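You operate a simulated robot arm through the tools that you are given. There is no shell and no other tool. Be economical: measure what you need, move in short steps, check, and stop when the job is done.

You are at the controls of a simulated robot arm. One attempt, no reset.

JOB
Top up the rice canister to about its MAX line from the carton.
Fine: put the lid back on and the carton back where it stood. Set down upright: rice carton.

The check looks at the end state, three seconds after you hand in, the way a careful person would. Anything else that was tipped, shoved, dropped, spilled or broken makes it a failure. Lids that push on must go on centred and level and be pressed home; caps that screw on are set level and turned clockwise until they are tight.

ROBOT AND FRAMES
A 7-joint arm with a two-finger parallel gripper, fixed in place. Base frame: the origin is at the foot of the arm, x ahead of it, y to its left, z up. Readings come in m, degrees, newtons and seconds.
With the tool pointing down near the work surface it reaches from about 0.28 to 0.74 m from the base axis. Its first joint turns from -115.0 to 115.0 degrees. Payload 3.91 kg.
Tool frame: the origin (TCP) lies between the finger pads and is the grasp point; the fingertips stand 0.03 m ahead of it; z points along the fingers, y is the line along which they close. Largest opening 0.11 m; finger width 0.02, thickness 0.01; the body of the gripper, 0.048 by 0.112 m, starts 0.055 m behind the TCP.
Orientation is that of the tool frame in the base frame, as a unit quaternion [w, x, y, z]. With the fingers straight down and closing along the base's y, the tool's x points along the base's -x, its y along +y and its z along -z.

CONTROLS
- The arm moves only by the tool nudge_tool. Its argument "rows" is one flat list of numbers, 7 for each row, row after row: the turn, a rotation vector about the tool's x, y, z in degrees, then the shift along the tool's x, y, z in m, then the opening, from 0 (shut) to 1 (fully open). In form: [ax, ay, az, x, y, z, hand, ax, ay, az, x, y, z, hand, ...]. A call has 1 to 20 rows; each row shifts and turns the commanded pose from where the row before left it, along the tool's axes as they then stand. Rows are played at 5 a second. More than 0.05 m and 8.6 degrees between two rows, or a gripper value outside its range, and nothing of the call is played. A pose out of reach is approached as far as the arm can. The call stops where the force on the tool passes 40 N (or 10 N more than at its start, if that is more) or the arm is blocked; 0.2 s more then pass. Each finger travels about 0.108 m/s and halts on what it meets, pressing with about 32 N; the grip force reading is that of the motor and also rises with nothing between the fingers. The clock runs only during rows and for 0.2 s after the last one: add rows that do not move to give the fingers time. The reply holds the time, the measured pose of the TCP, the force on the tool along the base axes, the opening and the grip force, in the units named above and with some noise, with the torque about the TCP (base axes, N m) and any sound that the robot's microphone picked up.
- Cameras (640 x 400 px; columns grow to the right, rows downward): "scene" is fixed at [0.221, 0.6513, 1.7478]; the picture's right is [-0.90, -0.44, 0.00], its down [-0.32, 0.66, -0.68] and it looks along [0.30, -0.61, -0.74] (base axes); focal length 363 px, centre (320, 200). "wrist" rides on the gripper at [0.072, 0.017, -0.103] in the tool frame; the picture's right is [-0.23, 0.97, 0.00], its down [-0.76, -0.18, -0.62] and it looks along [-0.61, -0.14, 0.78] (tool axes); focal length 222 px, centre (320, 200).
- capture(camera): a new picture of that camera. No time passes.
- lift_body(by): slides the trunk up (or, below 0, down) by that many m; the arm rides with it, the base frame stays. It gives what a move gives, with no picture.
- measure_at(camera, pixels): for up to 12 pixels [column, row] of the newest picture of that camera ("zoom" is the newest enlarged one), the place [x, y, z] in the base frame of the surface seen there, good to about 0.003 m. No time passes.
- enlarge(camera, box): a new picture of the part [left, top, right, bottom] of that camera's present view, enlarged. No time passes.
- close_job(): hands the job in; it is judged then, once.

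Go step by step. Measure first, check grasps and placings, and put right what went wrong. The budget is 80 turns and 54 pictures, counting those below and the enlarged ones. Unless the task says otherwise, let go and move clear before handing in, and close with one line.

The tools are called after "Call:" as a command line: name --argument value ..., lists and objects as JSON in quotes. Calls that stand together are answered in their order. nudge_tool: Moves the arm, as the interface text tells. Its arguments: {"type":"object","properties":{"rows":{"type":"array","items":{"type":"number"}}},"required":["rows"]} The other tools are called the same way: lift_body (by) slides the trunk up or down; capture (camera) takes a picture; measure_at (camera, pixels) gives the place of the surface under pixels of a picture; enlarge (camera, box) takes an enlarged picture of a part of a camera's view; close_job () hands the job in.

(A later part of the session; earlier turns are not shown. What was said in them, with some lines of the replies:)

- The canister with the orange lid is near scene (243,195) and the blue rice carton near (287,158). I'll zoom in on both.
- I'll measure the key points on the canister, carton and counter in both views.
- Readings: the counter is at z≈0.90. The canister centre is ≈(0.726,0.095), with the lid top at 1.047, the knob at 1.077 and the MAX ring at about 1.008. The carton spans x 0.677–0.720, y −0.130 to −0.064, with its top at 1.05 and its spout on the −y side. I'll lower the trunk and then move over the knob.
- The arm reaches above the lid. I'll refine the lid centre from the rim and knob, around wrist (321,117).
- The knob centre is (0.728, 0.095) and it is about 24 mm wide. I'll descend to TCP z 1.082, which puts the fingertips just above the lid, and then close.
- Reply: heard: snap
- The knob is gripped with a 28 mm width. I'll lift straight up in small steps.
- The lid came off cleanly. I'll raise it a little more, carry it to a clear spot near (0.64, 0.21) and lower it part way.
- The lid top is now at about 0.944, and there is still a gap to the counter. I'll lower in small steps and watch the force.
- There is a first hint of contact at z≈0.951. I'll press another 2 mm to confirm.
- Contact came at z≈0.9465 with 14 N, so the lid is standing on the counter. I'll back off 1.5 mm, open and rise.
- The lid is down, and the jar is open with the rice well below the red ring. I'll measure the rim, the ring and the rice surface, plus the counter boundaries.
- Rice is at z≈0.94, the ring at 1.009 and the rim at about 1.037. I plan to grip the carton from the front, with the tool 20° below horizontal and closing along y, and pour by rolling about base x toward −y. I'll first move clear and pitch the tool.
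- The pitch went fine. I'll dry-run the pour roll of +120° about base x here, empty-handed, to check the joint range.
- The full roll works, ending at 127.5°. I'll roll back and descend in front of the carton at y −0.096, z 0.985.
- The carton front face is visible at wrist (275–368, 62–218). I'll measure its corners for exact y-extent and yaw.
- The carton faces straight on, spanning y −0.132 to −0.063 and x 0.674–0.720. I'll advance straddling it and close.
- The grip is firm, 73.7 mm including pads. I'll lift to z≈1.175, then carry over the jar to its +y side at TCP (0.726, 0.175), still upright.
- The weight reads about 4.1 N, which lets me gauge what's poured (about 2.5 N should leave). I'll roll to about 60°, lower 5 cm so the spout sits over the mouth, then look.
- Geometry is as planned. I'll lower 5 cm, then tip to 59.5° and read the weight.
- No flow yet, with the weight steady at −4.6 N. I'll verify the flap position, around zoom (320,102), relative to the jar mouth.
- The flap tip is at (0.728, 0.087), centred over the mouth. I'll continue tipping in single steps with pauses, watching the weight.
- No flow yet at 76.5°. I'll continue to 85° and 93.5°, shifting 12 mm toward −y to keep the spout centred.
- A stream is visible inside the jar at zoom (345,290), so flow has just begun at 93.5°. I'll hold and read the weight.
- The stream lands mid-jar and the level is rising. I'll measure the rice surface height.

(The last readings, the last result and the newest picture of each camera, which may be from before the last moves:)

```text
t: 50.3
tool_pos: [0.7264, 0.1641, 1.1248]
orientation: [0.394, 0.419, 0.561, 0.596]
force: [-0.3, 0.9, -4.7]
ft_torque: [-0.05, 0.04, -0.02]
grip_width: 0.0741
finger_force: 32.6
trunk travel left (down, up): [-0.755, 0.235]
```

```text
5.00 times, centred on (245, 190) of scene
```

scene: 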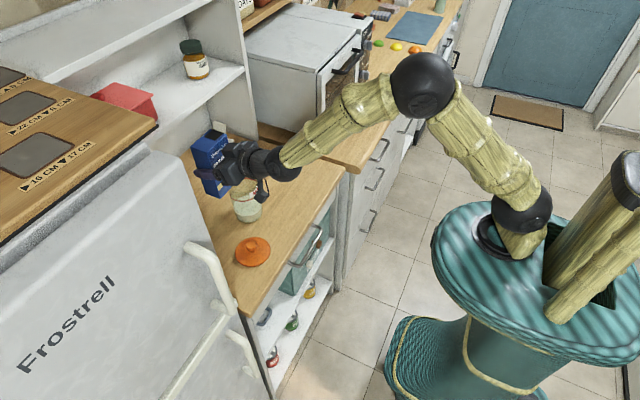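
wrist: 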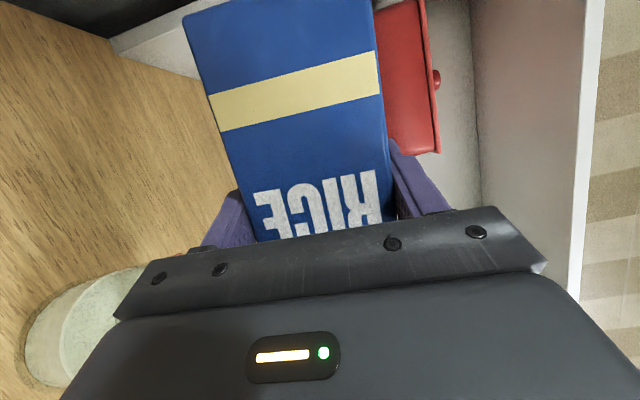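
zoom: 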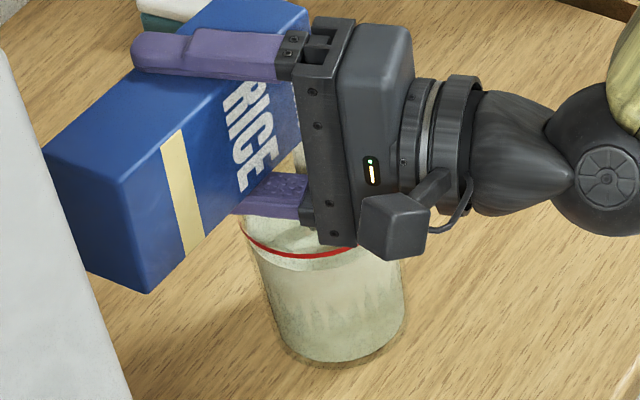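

Call:
measure_at --camera "zoom" --pixels '[[345, 265], [300, 264], [275, 235], [295, 235], [270, 245], [370, 258]]'

```text
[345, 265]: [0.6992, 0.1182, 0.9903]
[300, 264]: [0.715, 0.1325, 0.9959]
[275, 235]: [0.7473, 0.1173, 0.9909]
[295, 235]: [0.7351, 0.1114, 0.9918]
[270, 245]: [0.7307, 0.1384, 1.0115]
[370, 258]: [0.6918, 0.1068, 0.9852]
```

The level is ≈0.990, rising about 4.7 mm/s, and the ring is at about 1.009. I'll hold another ~2.2 s and check.

Call:
nudge_tool --rows '[0, 0, 0, 0, 0, 0, 0.5, 0, 0, 0, 0, 0, 0, 0.5, 0, 0, 0, 0, 0, 0, 0.5, 0, 0, 0, 0, 0, 0, 0.5, 0, 0, 0, 0, 0, 0, 0.5, 0, 0, 0, 0, 0, 0, 0.5, 0, 0, 0, 0, 0, 0, 0.5, 0, 0, 0, 0, 0, 0, 0.5, 0, 0, 0, 0, 0, 0, 0.5, 0, 0, 0, 0, 0, 0, 0.5]'

Call:
enlarge --camera "scene" --box '[200, 150, 290, 230]'

Call:
measure_at --camera "zoom" --pixels '[[345, 258], [300, 262], [275, 235], [295, 235], [285, 230], [370, 258], [290, 242]]'

```text
t: 52.5
tool_pos: [0.7267, 0.1628, 1.1258]
orientation: [0.393, 0.418, 0.561, 0.596]
force: [0.0, 0.4, -4.0]
ft_torque: [0.0, 0.03, 0.04]
grip_width: 0.0738
finger_force: 32.0
trunk travel left (down, up): [-0.755, 0.235]
```

```text
5.00 times, centred on (245, 190) of scene
```

zoom: 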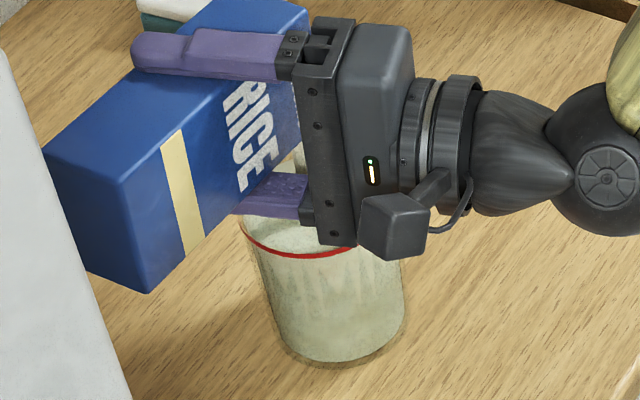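

```text
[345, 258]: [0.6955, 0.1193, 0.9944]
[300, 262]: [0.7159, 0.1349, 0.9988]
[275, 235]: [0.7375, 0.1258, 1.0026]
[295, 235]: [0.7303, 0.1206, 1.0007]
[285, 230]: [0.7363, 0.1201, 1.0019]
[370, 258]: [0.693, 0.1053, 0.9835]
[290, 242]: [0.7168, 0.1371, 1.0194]
```

The level is ≈1.0015, about 7 mm to go. I'll hold 0.8 s more and then roll back, reversing the earlier path, to stop the flow.

Call:
nudge_tool --rows '[0, 0, 0, 0, 0, 0, 0.5, 0, 0, 0, 0, 0, 0, 0.5, 0, 0, 0, 0, 0, 0, 0.5, 0, 0, 0, 0, 0, 0, 0.5, 2.907, 0, -7.988, 0, 0, 0, 0.5, 2.907, 0, -7.988, 0.01124, 0.001, 0.0041, 0.5, 2.907, 0, -7.988, 0, 0, 0, 0.5, 2.907, 0, -7.988, 0, 0, 0, 0.5, 0, 0, 0, 0, 0, 0, 0.5]'

Call:
enlarge --camera "scene" --box '[200, 150, 290, 230]'

Call:
measure_at --camera "zoom" --pixels '[[275, 225], [285, 230], [295, 235], [300, 225], [320, 240], [330, 215], [300, 257]]'

```text
t: 54.5
tool_pos: [0.727, 0.1756, 1.1258]
orientation: [0.499, 0.285, 0.711, 0.405]
force: [0.2, 0.1, -3.8]
ft_torque: [-0.02, -0.03, 0.02]
grip_width: 0.0741
finger_force: 32.1
trunk travel left (down, up): [-0.755, 0.235]
```

```text
5.00 times, centred on (245, 190) of scene
```

zoom: 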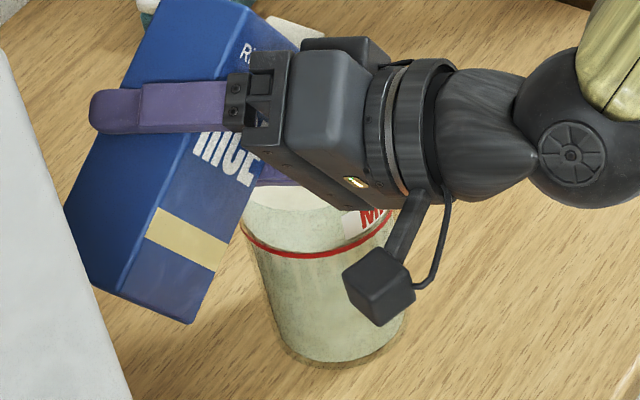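

```text
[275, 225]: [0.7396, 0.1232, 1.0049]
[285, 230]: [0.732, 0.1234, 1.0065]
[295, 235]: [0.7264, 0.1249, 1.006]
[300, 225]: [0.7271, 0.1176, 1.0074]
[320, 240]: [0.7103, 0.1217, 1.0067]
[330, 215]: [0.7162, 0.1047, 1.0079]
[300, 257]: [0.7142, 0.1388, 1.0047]
```

The level is ≈1.007, essentially at the ring, and the flow has stopped. I'll return upright by reversing the approach.

Call:
nudge_tool --rows '[2.907, 0, -7.988, 0, 0, 0, 0.5, 2.907, 0, -7.988, 0, 0, 0, 0.5, 0, 0, 0, -0.01735, 0.0169, -0.0063, 0.5, 0, 0, 0, -0.01735, 0.0169, -0.0063, 0.5, 2.907, 0, -7.988, 0, 0, 0, 0.5, 2.907, 0, -7.988, 0, 0, 0, 0.5, 2.907, 0, -7.988, 0, 0, 0, 0.5, 2.907, 0, -7.988, 0, 0, 0, 0.5, 2.907, 0, -7.988, 0, 0, 0, 0.5, 0, 0, 0, 0, 0, 0, 0.5]'

Call:
capture --camera "scene"

```text
t: 56.7
tool_pos: [0.7257, 0.1744, 1.1758]
orientation: [0.574, 0.0, 0.819, -0.001]
force: [0.0, -0.9, -4.8]
ft_torque: [0.0, 0.01, 0.0]
grip_width: 0.0739
finger_force: 31.9
trunk travel left (down, up): [-0.755, 0.235]
```

```text
21 pictures are left
```

scene: 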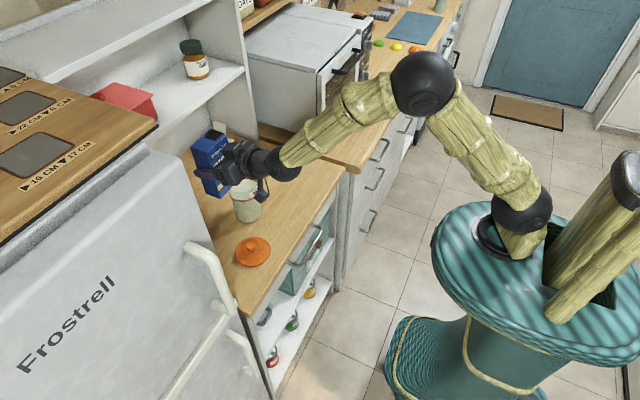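

Upright again. I'll carry the carton back along the same path and lower it to about 5 mm above the counter.

Call:
nudge_tool --rows '[0, 0, 0, 0.0012, -0.0342, -0.0033, 0.5, 0, 0, 0, 0.0012, -0.0342, -0.0033, 0.5, 0, 0, 0, 0.0012, -0.0342, -0.0033, 0.5, 0, 0, 0, 0.0012, -0.0342, -0.0033, 0.5, 0, 0, 0, 0.0012, -0.0342, -0.0033, 0.5, 0, 0, 0, 0.0012, -0.0342, -0.0033, 0.5, 0, 0, 0, 0.0012, -0.0342, -0.0033, 0.5, 0, 0, 0, 0.0012, -0.0342, -0.0033, 0.5, 0, 0, 0, 0, 0, 0, 0.5]'

Call:
nudge_tool --rows '[0, 0, 0, 0.0298, 0, 0.01083, 0.5, 0, 0, 0, 0.0298, 0, 0.01083, 0.5, 0, 0, 0, 0.0298, 0, 0.01083, 0.5, 0, 0, 0, 0.0298, 0, 0.01083, 0.5, 0, 0, 0, 0.0298, 0, 0.01083, 0.5, 0, 0, 0, 0.0251, 0, 0.00914, 0.5, 0, 0, 0, 0, 0, 0, 0.5]'

Call:
enlarge --camera "scene" --box '[230, 90, 390, 230]'

```text
t: 58.7
tool_pos: [0.6972, -0.0981, 1.1765]
orientation: [0.573, 0.0, 0.819, 0.0]
force: [0.0, -0.3, -4.6]
ft_torque: [-0.03, -0.02, -0.02]
grip_width: 0.0737
finger_force: 32.0
trunk travel left (down, up): [-0.755, 0.235]
```

```text
t: 60.3
tool_pos: [0.6977, -0.0983, 0.9897]
orientation: [0.573, 0.0, 0.819, 0.0]
force: [-0.2, -0.4, -3.6]
ft_torque: [0.0, 0.0, 0.01]
grip_width: 0.0741
finger_force: 32.2
trunk travel left (down, up): [-0.755, 0.235]
```

```text
2.86 times, centred on (310, 160) of scene
```

zoom: 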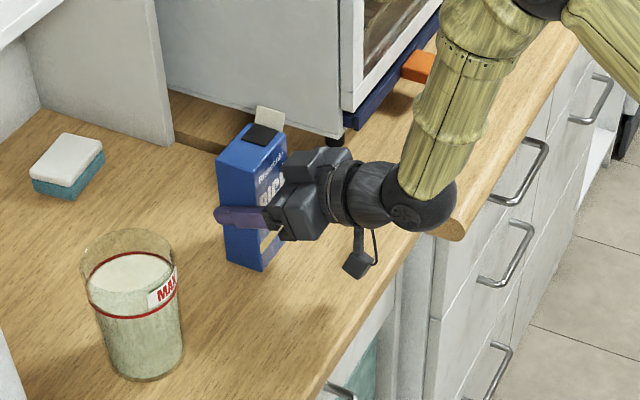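

Level and almost down, with TCP at 0.9897 against 0.985 at the grasp. I'll lower the last millimetres, checking force.

Call:
nudge_tool --rows '[0, 0, 0, 0.00235, 0, 0.00085, 0.5, 0, 0, 0, 0.0014, 0, 0.0005, 0.5, 0, 0, 0, 0, 0, 0, 0.5]'

Call:
nudge_tool --rows '[0, 0, 0, 0.0009, 0, 0.0003, 0.5, 0, 0, 0, 0, 0, 0, 0.5]'

```text
t: 61.1
tool_pos: [0.6975, -0.0987, 0.9849]
orientation: [0.574, 0.0, 0.819, 0.0]
force: [0.0, 0.7, -4.1]
ft_torque: [0.0, -0.01, -0.02]
grip_width: 0.074
finger_force: 32.1
trunk travel left (down, up): [-0.755, 0.235]
```

```text
t: 61.7
tool_pos: [0.698, -0.0988, 0.9861]
orientation: [0.574, 0.0, 0.819, 0.0]
force: [-0.9, 0.8, -0.1]
ft_torque: [0.19, 0.18, 0.0]
grip_width: 0.0736
finger_force: 32.6
trunk travel left (down, up): [-0.755, 0.235]
```

The force rose to about 0, so the counter is carrying the carton. I'll open and back straight out along −x.

Call:
nudge_tool --rows '[0, 0, 0, 0, 0, 0, 0.75, 0, 0, 0, 0, 0, 0, 1, 0, 0, 0, 0, 0, 0, 1, 0, 0, 0, 0, 0, 0, 1, 0, 0, 0, 0.0093, 0, -0.0256, 1, 0, 0, 0, 0.0093, 0, -0.0256, 1, 0, 0, 0, 0.0093, 0, -0.0256, 1, 0, 0, 0, 0.0093, 0, -0.0256, 1, 0, 0, 0, 0.0093, 0, -0.0256, 1, 0, 0, 0, 0, 0, 0, 1]'

Call:
enlarge --camera "scene" --box '[200, 100, 360, 240]'

Call:
measure_at --camera "zoom" --pixels '[[220, 250], [215, 235], [200, 255], [222, 288], [250, 258], [308, 132], [345, 148], [349, 240]]'

```text
t: 63.9
tool_pos: [0.5615, -0.0979, 0.9843]
orientation: [0.573, 0.0, 0.819, 0.0]
force: [0.6, -0.5, 0.5]
ft_torque: [-0.01, -0.01, -0.02]
grip_width: 0.1099
finger_force: 0.0
trunk travel left (down, up): [-0.755, 0.235]
```

```text
2.86 times, centred on (280, 170) of scene
```

zoom: 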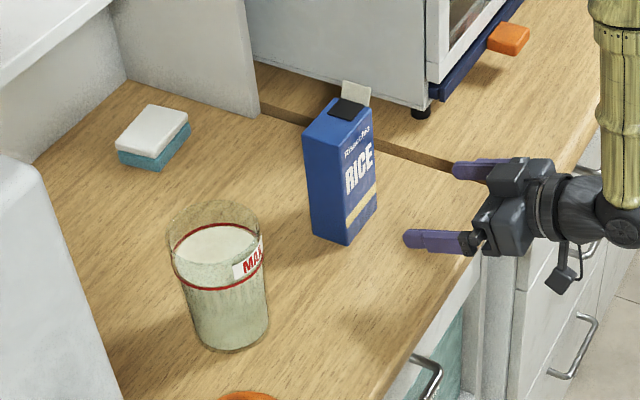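

```text
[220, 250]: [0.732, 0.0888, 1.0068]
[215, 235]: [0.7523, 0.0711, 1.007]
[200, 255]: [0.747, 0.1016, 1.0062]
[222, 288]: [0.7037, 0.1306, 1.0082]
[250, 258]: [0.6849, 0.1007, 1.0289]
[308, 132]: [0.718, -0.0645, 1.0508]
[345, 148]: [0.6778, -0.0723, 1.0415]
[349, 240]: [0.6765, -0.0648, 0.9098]
```

The carton is back exactly in place, and the rice at 1.0066 sits on the ring (1.008) with no grains on the counter. Now I'll rise, turn the tool straight down and move over the lid.

Call:
nudge_tool --rows '[0, 0, 0, -0.0313, 0, -0.0114, 1, 0, 0, 0, -0.0313, 0, -0.0114, 1, 0, 0, 0, -0.0313, 0, -0.0114, 1, 0, 0, 0, -0.0313, 0, -0.0114, 1, 0, 0, 0, -0.0313, 0, -0.0114, 1, 0, 0, 0, -0.0313, 0, -0.0114, 1, 0, 7.778, 0, 0, 0, 0, 0.6, 0, 7.778, 0, 0, 0, 0, 0.6, 0, 7.778, 0, 0, 0, 0, 0.6, 0, 7.778, 0, 0, 0, 0, 0.6, 0, 7.778, 0, 0, 0, 0, 0.6, 0, 7.778, 0, 0, 0, 0, 0.6, 0, 7.778, 0, 0, 0, 0, 0.6, 0, 7.778, 0, 0, 0, 0, 0.6, 0, 7.778, 0, 0, 0, 0, 0.6, 0, 0, 0, 0, 0, 0, 0.6]'

Call:
nudge_tool --rows '[0, 0, 0, -0.0097, 0.0386, 0, 0.45, 0, 0, 0, -0.0097, 0.0386, 0, 0.45, 0, 0, 0, -0.0097, 0.0386, 0, 0.45, 0, 0, 0, -0.0097, 0.0386, 0, 0.45, 0, 0, 0, -0.0097, 0.0386, 0, 0.45, 0, 0, 0, -0.0097, 0.0386, 0, 0.45, 0, 0, 0, -0.0097, 0.0386, 0, 0.45, 0, 0, 0, -0.0097, 0.0386, 0, 0.45, 0, 0, 0, 0, 0, 0, 0.45]'

Call:
capture --camera "wrist"

```text
t: 67.3
tool_pos: [0.56, -0.0983, 1.1854]
orientation: [0.0, 0.0, 1.0, 0.0]
force: [0.0, 0.2, -0.4]
ft_torque: [0.05, 0.01, 0.0]
grip_width: 0.066
finger_force: 0.0
trunk travel left (down, up): [-0.755, 0.235]
```

```text
t: 69.3
tool_pos: [0.639, 0.2099, 1.1857]
orientation: [-0.001, 0.0, 1.0, 0.001]
force: [0.4, -0.1, -0.1]
ft_torque: [-0.02, -0.02, 0.0]
grip_width: 0.0493
finger_force: 0.1
trunk travel left (down, up): [-0.755, 0.235]
```

```text
18 pictures are left
```

wrist: 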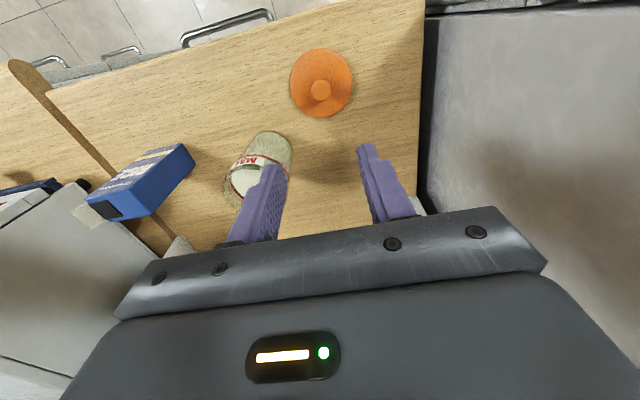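

Call:
measure_at --camera "wrist" --pixels '[[320, 91], [311, 92], [330, 90], [319, 84], [321, 98], [290, 88], [352, 78], [316, 49], [324, 117]]'

Call:
nudge_tool --rows '[0, 0, 0, 0, 0, 0.04, 0.45, 0, 0, 0, 0, 0, 0.04, 0.45, 0, 0, 0, 0, 0, 0.04, 0.45, 0, 0, 0, 0, 0, 0.04, 0.45, 0, 0, 0, 0, 0, 0.03, 0.45, 0, 0, 0, 0, 0, 0, 0.45]'

Call:
capture --camera "wrist"

```text
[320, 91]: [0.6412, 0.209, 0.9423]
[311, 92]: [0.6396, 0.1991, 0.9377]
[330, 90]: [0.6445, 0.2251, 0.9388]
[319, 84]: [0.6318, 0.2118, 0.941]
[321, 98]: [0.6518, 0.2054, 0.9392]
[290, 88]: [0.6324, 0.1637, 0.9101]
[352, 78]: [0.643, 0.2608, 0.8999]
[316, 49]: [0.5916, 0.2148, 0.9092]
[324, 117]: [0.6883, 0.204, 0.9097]
```

```text
t: 70.7
tool_pos: [0.6393, 0.2109, 0.9954]
orientation: [0.0, 0.0, 1.0, 0.0]
force: [-0.2, 0.4, 0.8]
ft_torque: [-0.03, 0.01, 0.02]
grip_width: 0.0492
finger_force: 0.2
trunk travel left (down, up): [-0.755, 0.235]
```

```text
17 pictures are left
```

wrist: 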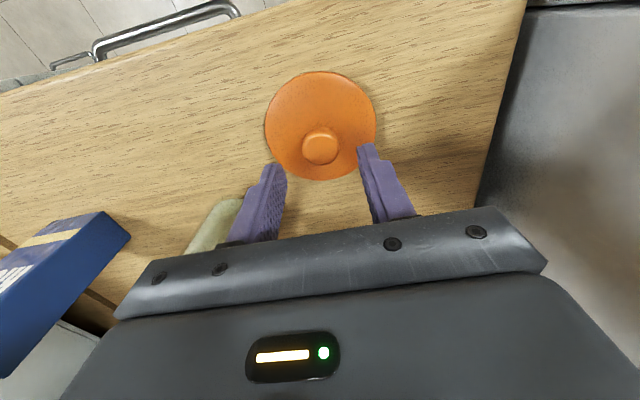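

Aligned with the knob. I'll descend to z≈0.9475 and close.

Call:
nudge_tool --rows '[0, 0, 0, 0, 0, 0.024, 0.45, 0, 0, 0, 0, 0, 0.0235, 0.45, 0, 0, 0, 0, 0, 0, 0.45, 0, 0, 0, 0, 0, 0, 0.1, 0, 0, 0, 0, 0, 0, 0.1, 0, 0, 0, 0, 0, 0, 0.1]'

Call:
nudge_tool --rows '[0, 0, 0, 0, 0, -0.015, 0.1, 0, 0, 0, 0, 0, -0.03, 0.1, 0, 0, 0, 0, 0, -0.04, 0.1, 0, 0, 0, 0, 0, -0.04, 0.1, 0, 0, 0, 0, 0, -0.035, 0.1, 0, 0, 0, 0, 0, 0, 0.1]'

Call:
capture --camera "wrist"

```text
t: 72.1
tool_pos: [0.6396, 0.2111, 0.9475]
orientation: [-0.001, 0.0, 1.0, 0.001]
force: [-0.4, -0.4, 0.9]
ft_torque: [0.04, -0.04, 0.02]
grip_width: 0.0283
finger_force: 32.0
trunk travel left (down, up): [-0.755, 0.235]
```

```text
t: 73.5
tool_pos: [0.6379, 0.2107, 1.1074]
orientation: [0.0, 0.0, 1.0, 0.0]
force: [-0.2, 0.5, -0.6]
ft_torque: [0.0, 0.0, 0.0]
grip_width: 0.0281
finger_force: 32.1
trunk travel left (down, up): [-0.755, 0.235]
```

```text
16 pictures are left
```

wrist: 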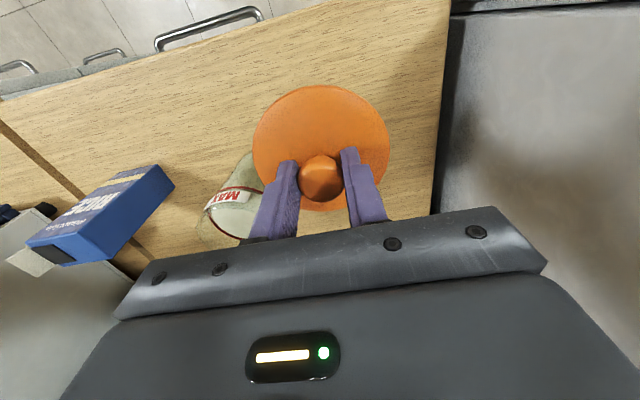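

The lid is held squarely. I'll carry it back above the jar with the exact reverse offset and check alignment.

Call:
nudge_tool --rows '[0, 0, 0, 0, 0, -0.02, 0.1, 0, 0, 0, -0.0181, -0.0232, 0, 0.1, 0, 0, 0, -0.0181, -0.0232, 0, 0.1, 0, 0, 0, -0.0181, -0.0232, 0, 0.1, 0, 0, 0, -0.0181, -0.0232, 0, 0.1, 0, 0, 0, -0.018, -0.0232, 0, 0.1, 0, 0, 0, 0, 0, 0.02, 0.1, 0, 0, 0, 0, 0, 0.01, 0.1, 0, 0, 0, 0, 0, 0, 0.1]'

Call:
enlarge --camera "scene" --box '[200, 130, 300, 230]'

```text
t: 75.5
tool_pos: [0.7292, 0.0943, 1.098]
orientation: [0.0, 0.0, 1.0, 0.0]
force: [0.5, 0.3, 0.0]
ft_torque: [0.0, -0.01, 0.0]
grip_width: 0.0279
finger_force: 31.9
trunk travel left (down, up): [-0.755, 0.235]
```

```text
4.00 times, centred on (250, 180) of scene
```

zoom: 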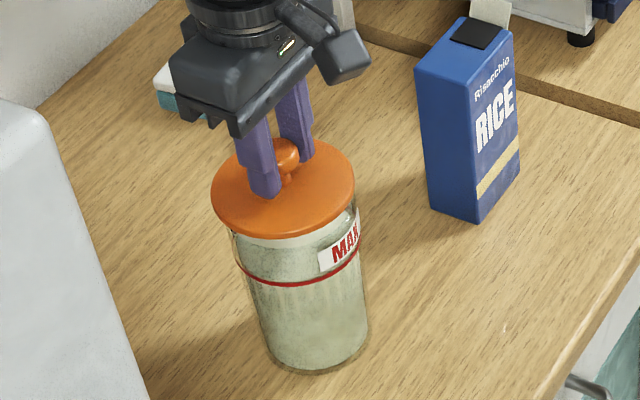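

The lid hangs centred over the jar. I'll lower in small steps, watching the force.

Call:
nudge_tool --rows '[0, 0, 0, 0, 0, 0.006, 0.1, 0, 0, 0, 0, 0, 0.004, 0.1, 0, 0, 0, 0, 0, 0.002, 0.1, 0, 0, 0, 0, 0, 0, 0.1]'

Call:
nudge_tool --rows '[0, 0, 0, 0, 0, 0.0015, 0.1, 0, 0, 0, 0, 0, 0.0015, 0.1, 0, 0, 0, 0, 0, 0, 0.1]'

```text
t: 76.5
tool_pos: [0.7279, 0.0949, 1.0864]
orientation: [0.0, 0.001, 1.0, 0.001]
force: [-0.3, -1.0, -0.3]
ft_torque: [0.0, 0.01, 0.0]
grip_width: 0.0283
finger_force: 32.0
trunk travel left (down, up): [-0.755, 0.235]
```

```text
t: 77.3
tool_pos: [0.7276, 0.0924, 1.0841]
orientation: [0.001, 0.0, 1.0, 0.0]
force: [-1.8, -1.1, 7.8]
ft_torque: [-0.01, 0.01, 0.02]
grip_width: 0.0282
finger_force: 32.0
trunk travel left (down, up): [-0.755, 0.235]
heard: snap
```

A snap and 7.8 N of contact at z≈1.084. I'll press a bit further to be sure it's home.

Call:
nudge_tool --rows '[0, 0, 0, 0, 0, 0.0015, 0.1, 0, 0, 0, 0, 0, 0.0015, 0.1, 0, 0, 0, 0, 0, 0, 0.1]'

Call:
enlarge --camera "scene" --box '[200, 130, 300, 230]'

```text
t: 78.1
tool_pos: [0.7289, 0.0947, 1.0842]
orientation: [0.004, 0.0, 1.0, 0.001]
force: [2.1, -0.4, 28.9]
ft_torque: [-0.04, 0.11, 0.03]
grip_width: 0.0284
finger_force: 32.3
trunk travel left (down, up): [-0.755, 0.235]
```

```text
4.00 times, centred on (250, 180) of scene
```

zoom: 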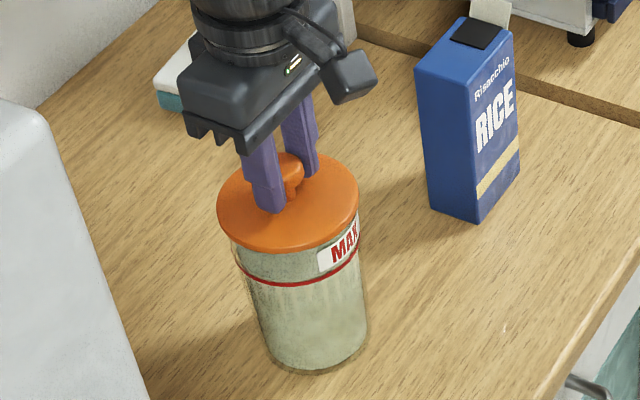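

It's stiff at 29 N with the same height as before, so the lid is home. I'll relieve the press, open and rise.

Call:
nudge_tool --rows '[0, 0, 0, 0, 0, -0.0035, 0.1, 0, 0, 0, 0, 0, 0, 0.3, 0, 0, 0, 0, 0, 0, 0.45, 0, 0, 0, 0, 0, 0, 0.45, 0, 0, 0, 0, 0, -0.02, 0.45, 0, 0, 0, 0, 0, -0.04, 0.45, 0, 0, 0, 0, 0, -0.04, 0.45, 0, 0, 0, 0.04, 0, 0, 0.45, 0, 0, 0, 0.04, 0, 0, 0.45, 0, 0, 0, 0.04, 0, 0, 0.45, 0, 0, 0, 0, 0, 0, 0.45]'

Call:
enlarge --camera "wrist" --box '[160, 0, 480, 200]'

Call:
enlarge --camera "scene" --box '[190, 120, 350, 260]'

```text
t: 80.5
tool_pos: [0.6012, 0.0957, 1.1792]
orientation: [-0.001, 0.001, 1.0, 0.0]
force: [0.6, -0.4, -0.2]
ft_torque: [0.0, -0.03, 0.0]
grip_width: 0.0498
finger_force: 0.0
out of reach, approached as far as the arm can: row 7
trunk travel left (down, up): [-0.755, 0.235]
```

```text
2.00 times, centred on (320, 100) of wrist
```

zoom: 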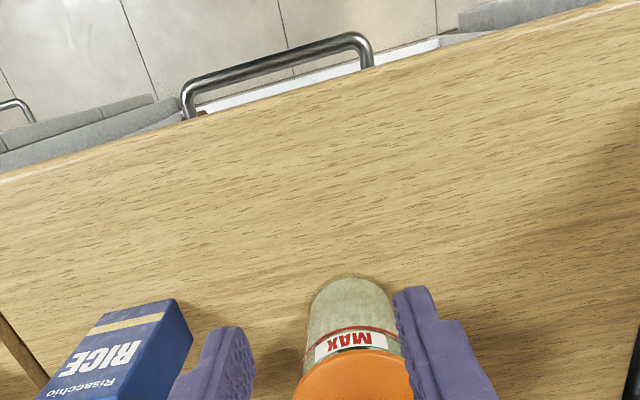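

```text
2.86 times, centred on (270, 190) of scene
```

zoom: 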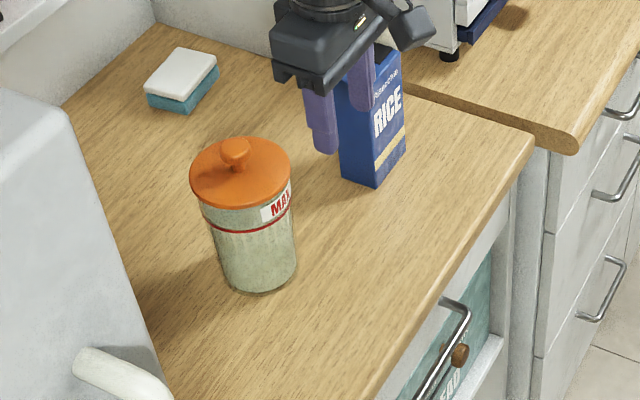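

The lid looks seated and the counter clean. I'll verify the lid's level and centring by measurement.

Call:
measure_at --camera "zoom" --pixels '[[196, 172], [286, 165], [242, 200], [225, 150], [262, 148], [215, 195], [275, 190], [233, 140], [255, 292], [362, 92]]'

Call:
nudge_tool --rows '[0, 0, 0, 0.04, 0, 0, 0.45, 0, 0, 0, 0.04, 0, 0, 0.45, 0, 0, 0, 0.04, 0, 0, 0.45, 0, 0, 0, 0, 0, 0, 0.45]'

Call:
capture --camera "scene"

```text
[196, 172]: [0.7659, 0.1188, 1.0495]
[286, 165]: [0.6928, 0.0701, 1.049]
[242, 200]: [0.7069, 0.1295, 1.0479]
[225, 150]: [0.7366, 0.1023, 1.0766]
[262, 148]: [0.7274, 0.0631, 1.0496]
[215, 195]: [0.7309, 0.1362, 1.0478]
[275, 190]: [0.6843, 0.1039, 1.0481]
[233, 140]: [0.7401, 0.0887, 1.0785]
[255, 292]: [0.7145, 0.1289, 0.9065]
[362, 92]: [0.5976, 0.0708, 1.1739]
```

```text
t: 81.5
tool_pos: [0.4818, 0.0931, 1.1812]
orientation: [0.001, 0.0, 1.0, 0.0]
force: [-0.1, 0.0, -0.3]
ft_torque: [0.0, 0.03, -0.01]
grip_width: 0.0494
finger_force: 0.0
trunk travel left (down, up): [-0.755, 0.235]
```

```text
11 pictures are left
```

scene: 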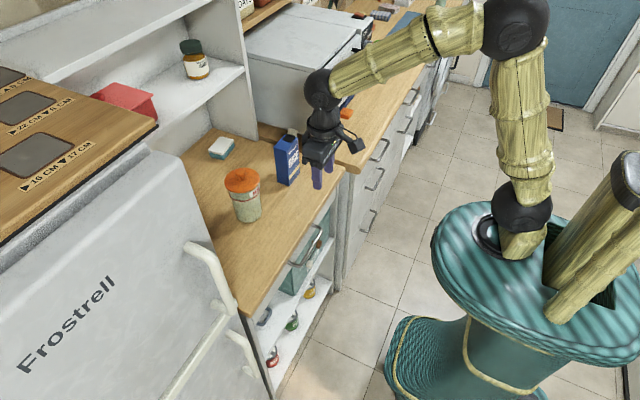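

The lid reads level (1.0478–1.0496). I'll compare with the exact pixels measured at the start to confirm its height.

Call:
measure_at --camera "scene" --pixels '[[240.5, 171.5], [227, 180.8], [258.5, 180], [244, 190.5], [232, 186], [254, 186], [247.3, 226], [237.5, 200], [275.5, 146.3], [289.8, 183.5], [250, 172], [235, 188]]'

```text
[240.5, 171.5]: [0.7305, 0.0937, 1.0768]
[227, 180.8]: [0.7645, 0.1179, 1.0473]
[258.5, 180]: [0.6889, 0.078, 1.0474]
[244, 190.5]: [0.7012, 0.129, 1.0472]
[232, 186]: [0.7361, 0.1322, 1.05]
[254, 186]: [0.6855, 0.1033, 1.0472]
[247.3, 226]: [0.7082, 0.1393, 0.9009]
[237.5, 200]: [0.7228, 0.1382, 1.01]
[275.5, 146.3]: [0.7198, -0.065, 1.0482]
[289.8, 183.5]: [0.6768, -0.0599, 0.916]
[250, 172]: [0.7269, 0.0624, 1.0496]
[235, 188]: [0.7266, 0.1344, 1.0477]
```

The lid height matches the start: knob 1.077 and rim 1.047 in both readings, level and centred. The carton stands in its original place and the arm is clear, so I'm handing in.

Call:
close_job

```text
The job is handed in.
```

The job is handed in: the canister is topped up to about its MAX line with the lid pressed back on, the carton stands upright where it was, and I saw no spilled rice.
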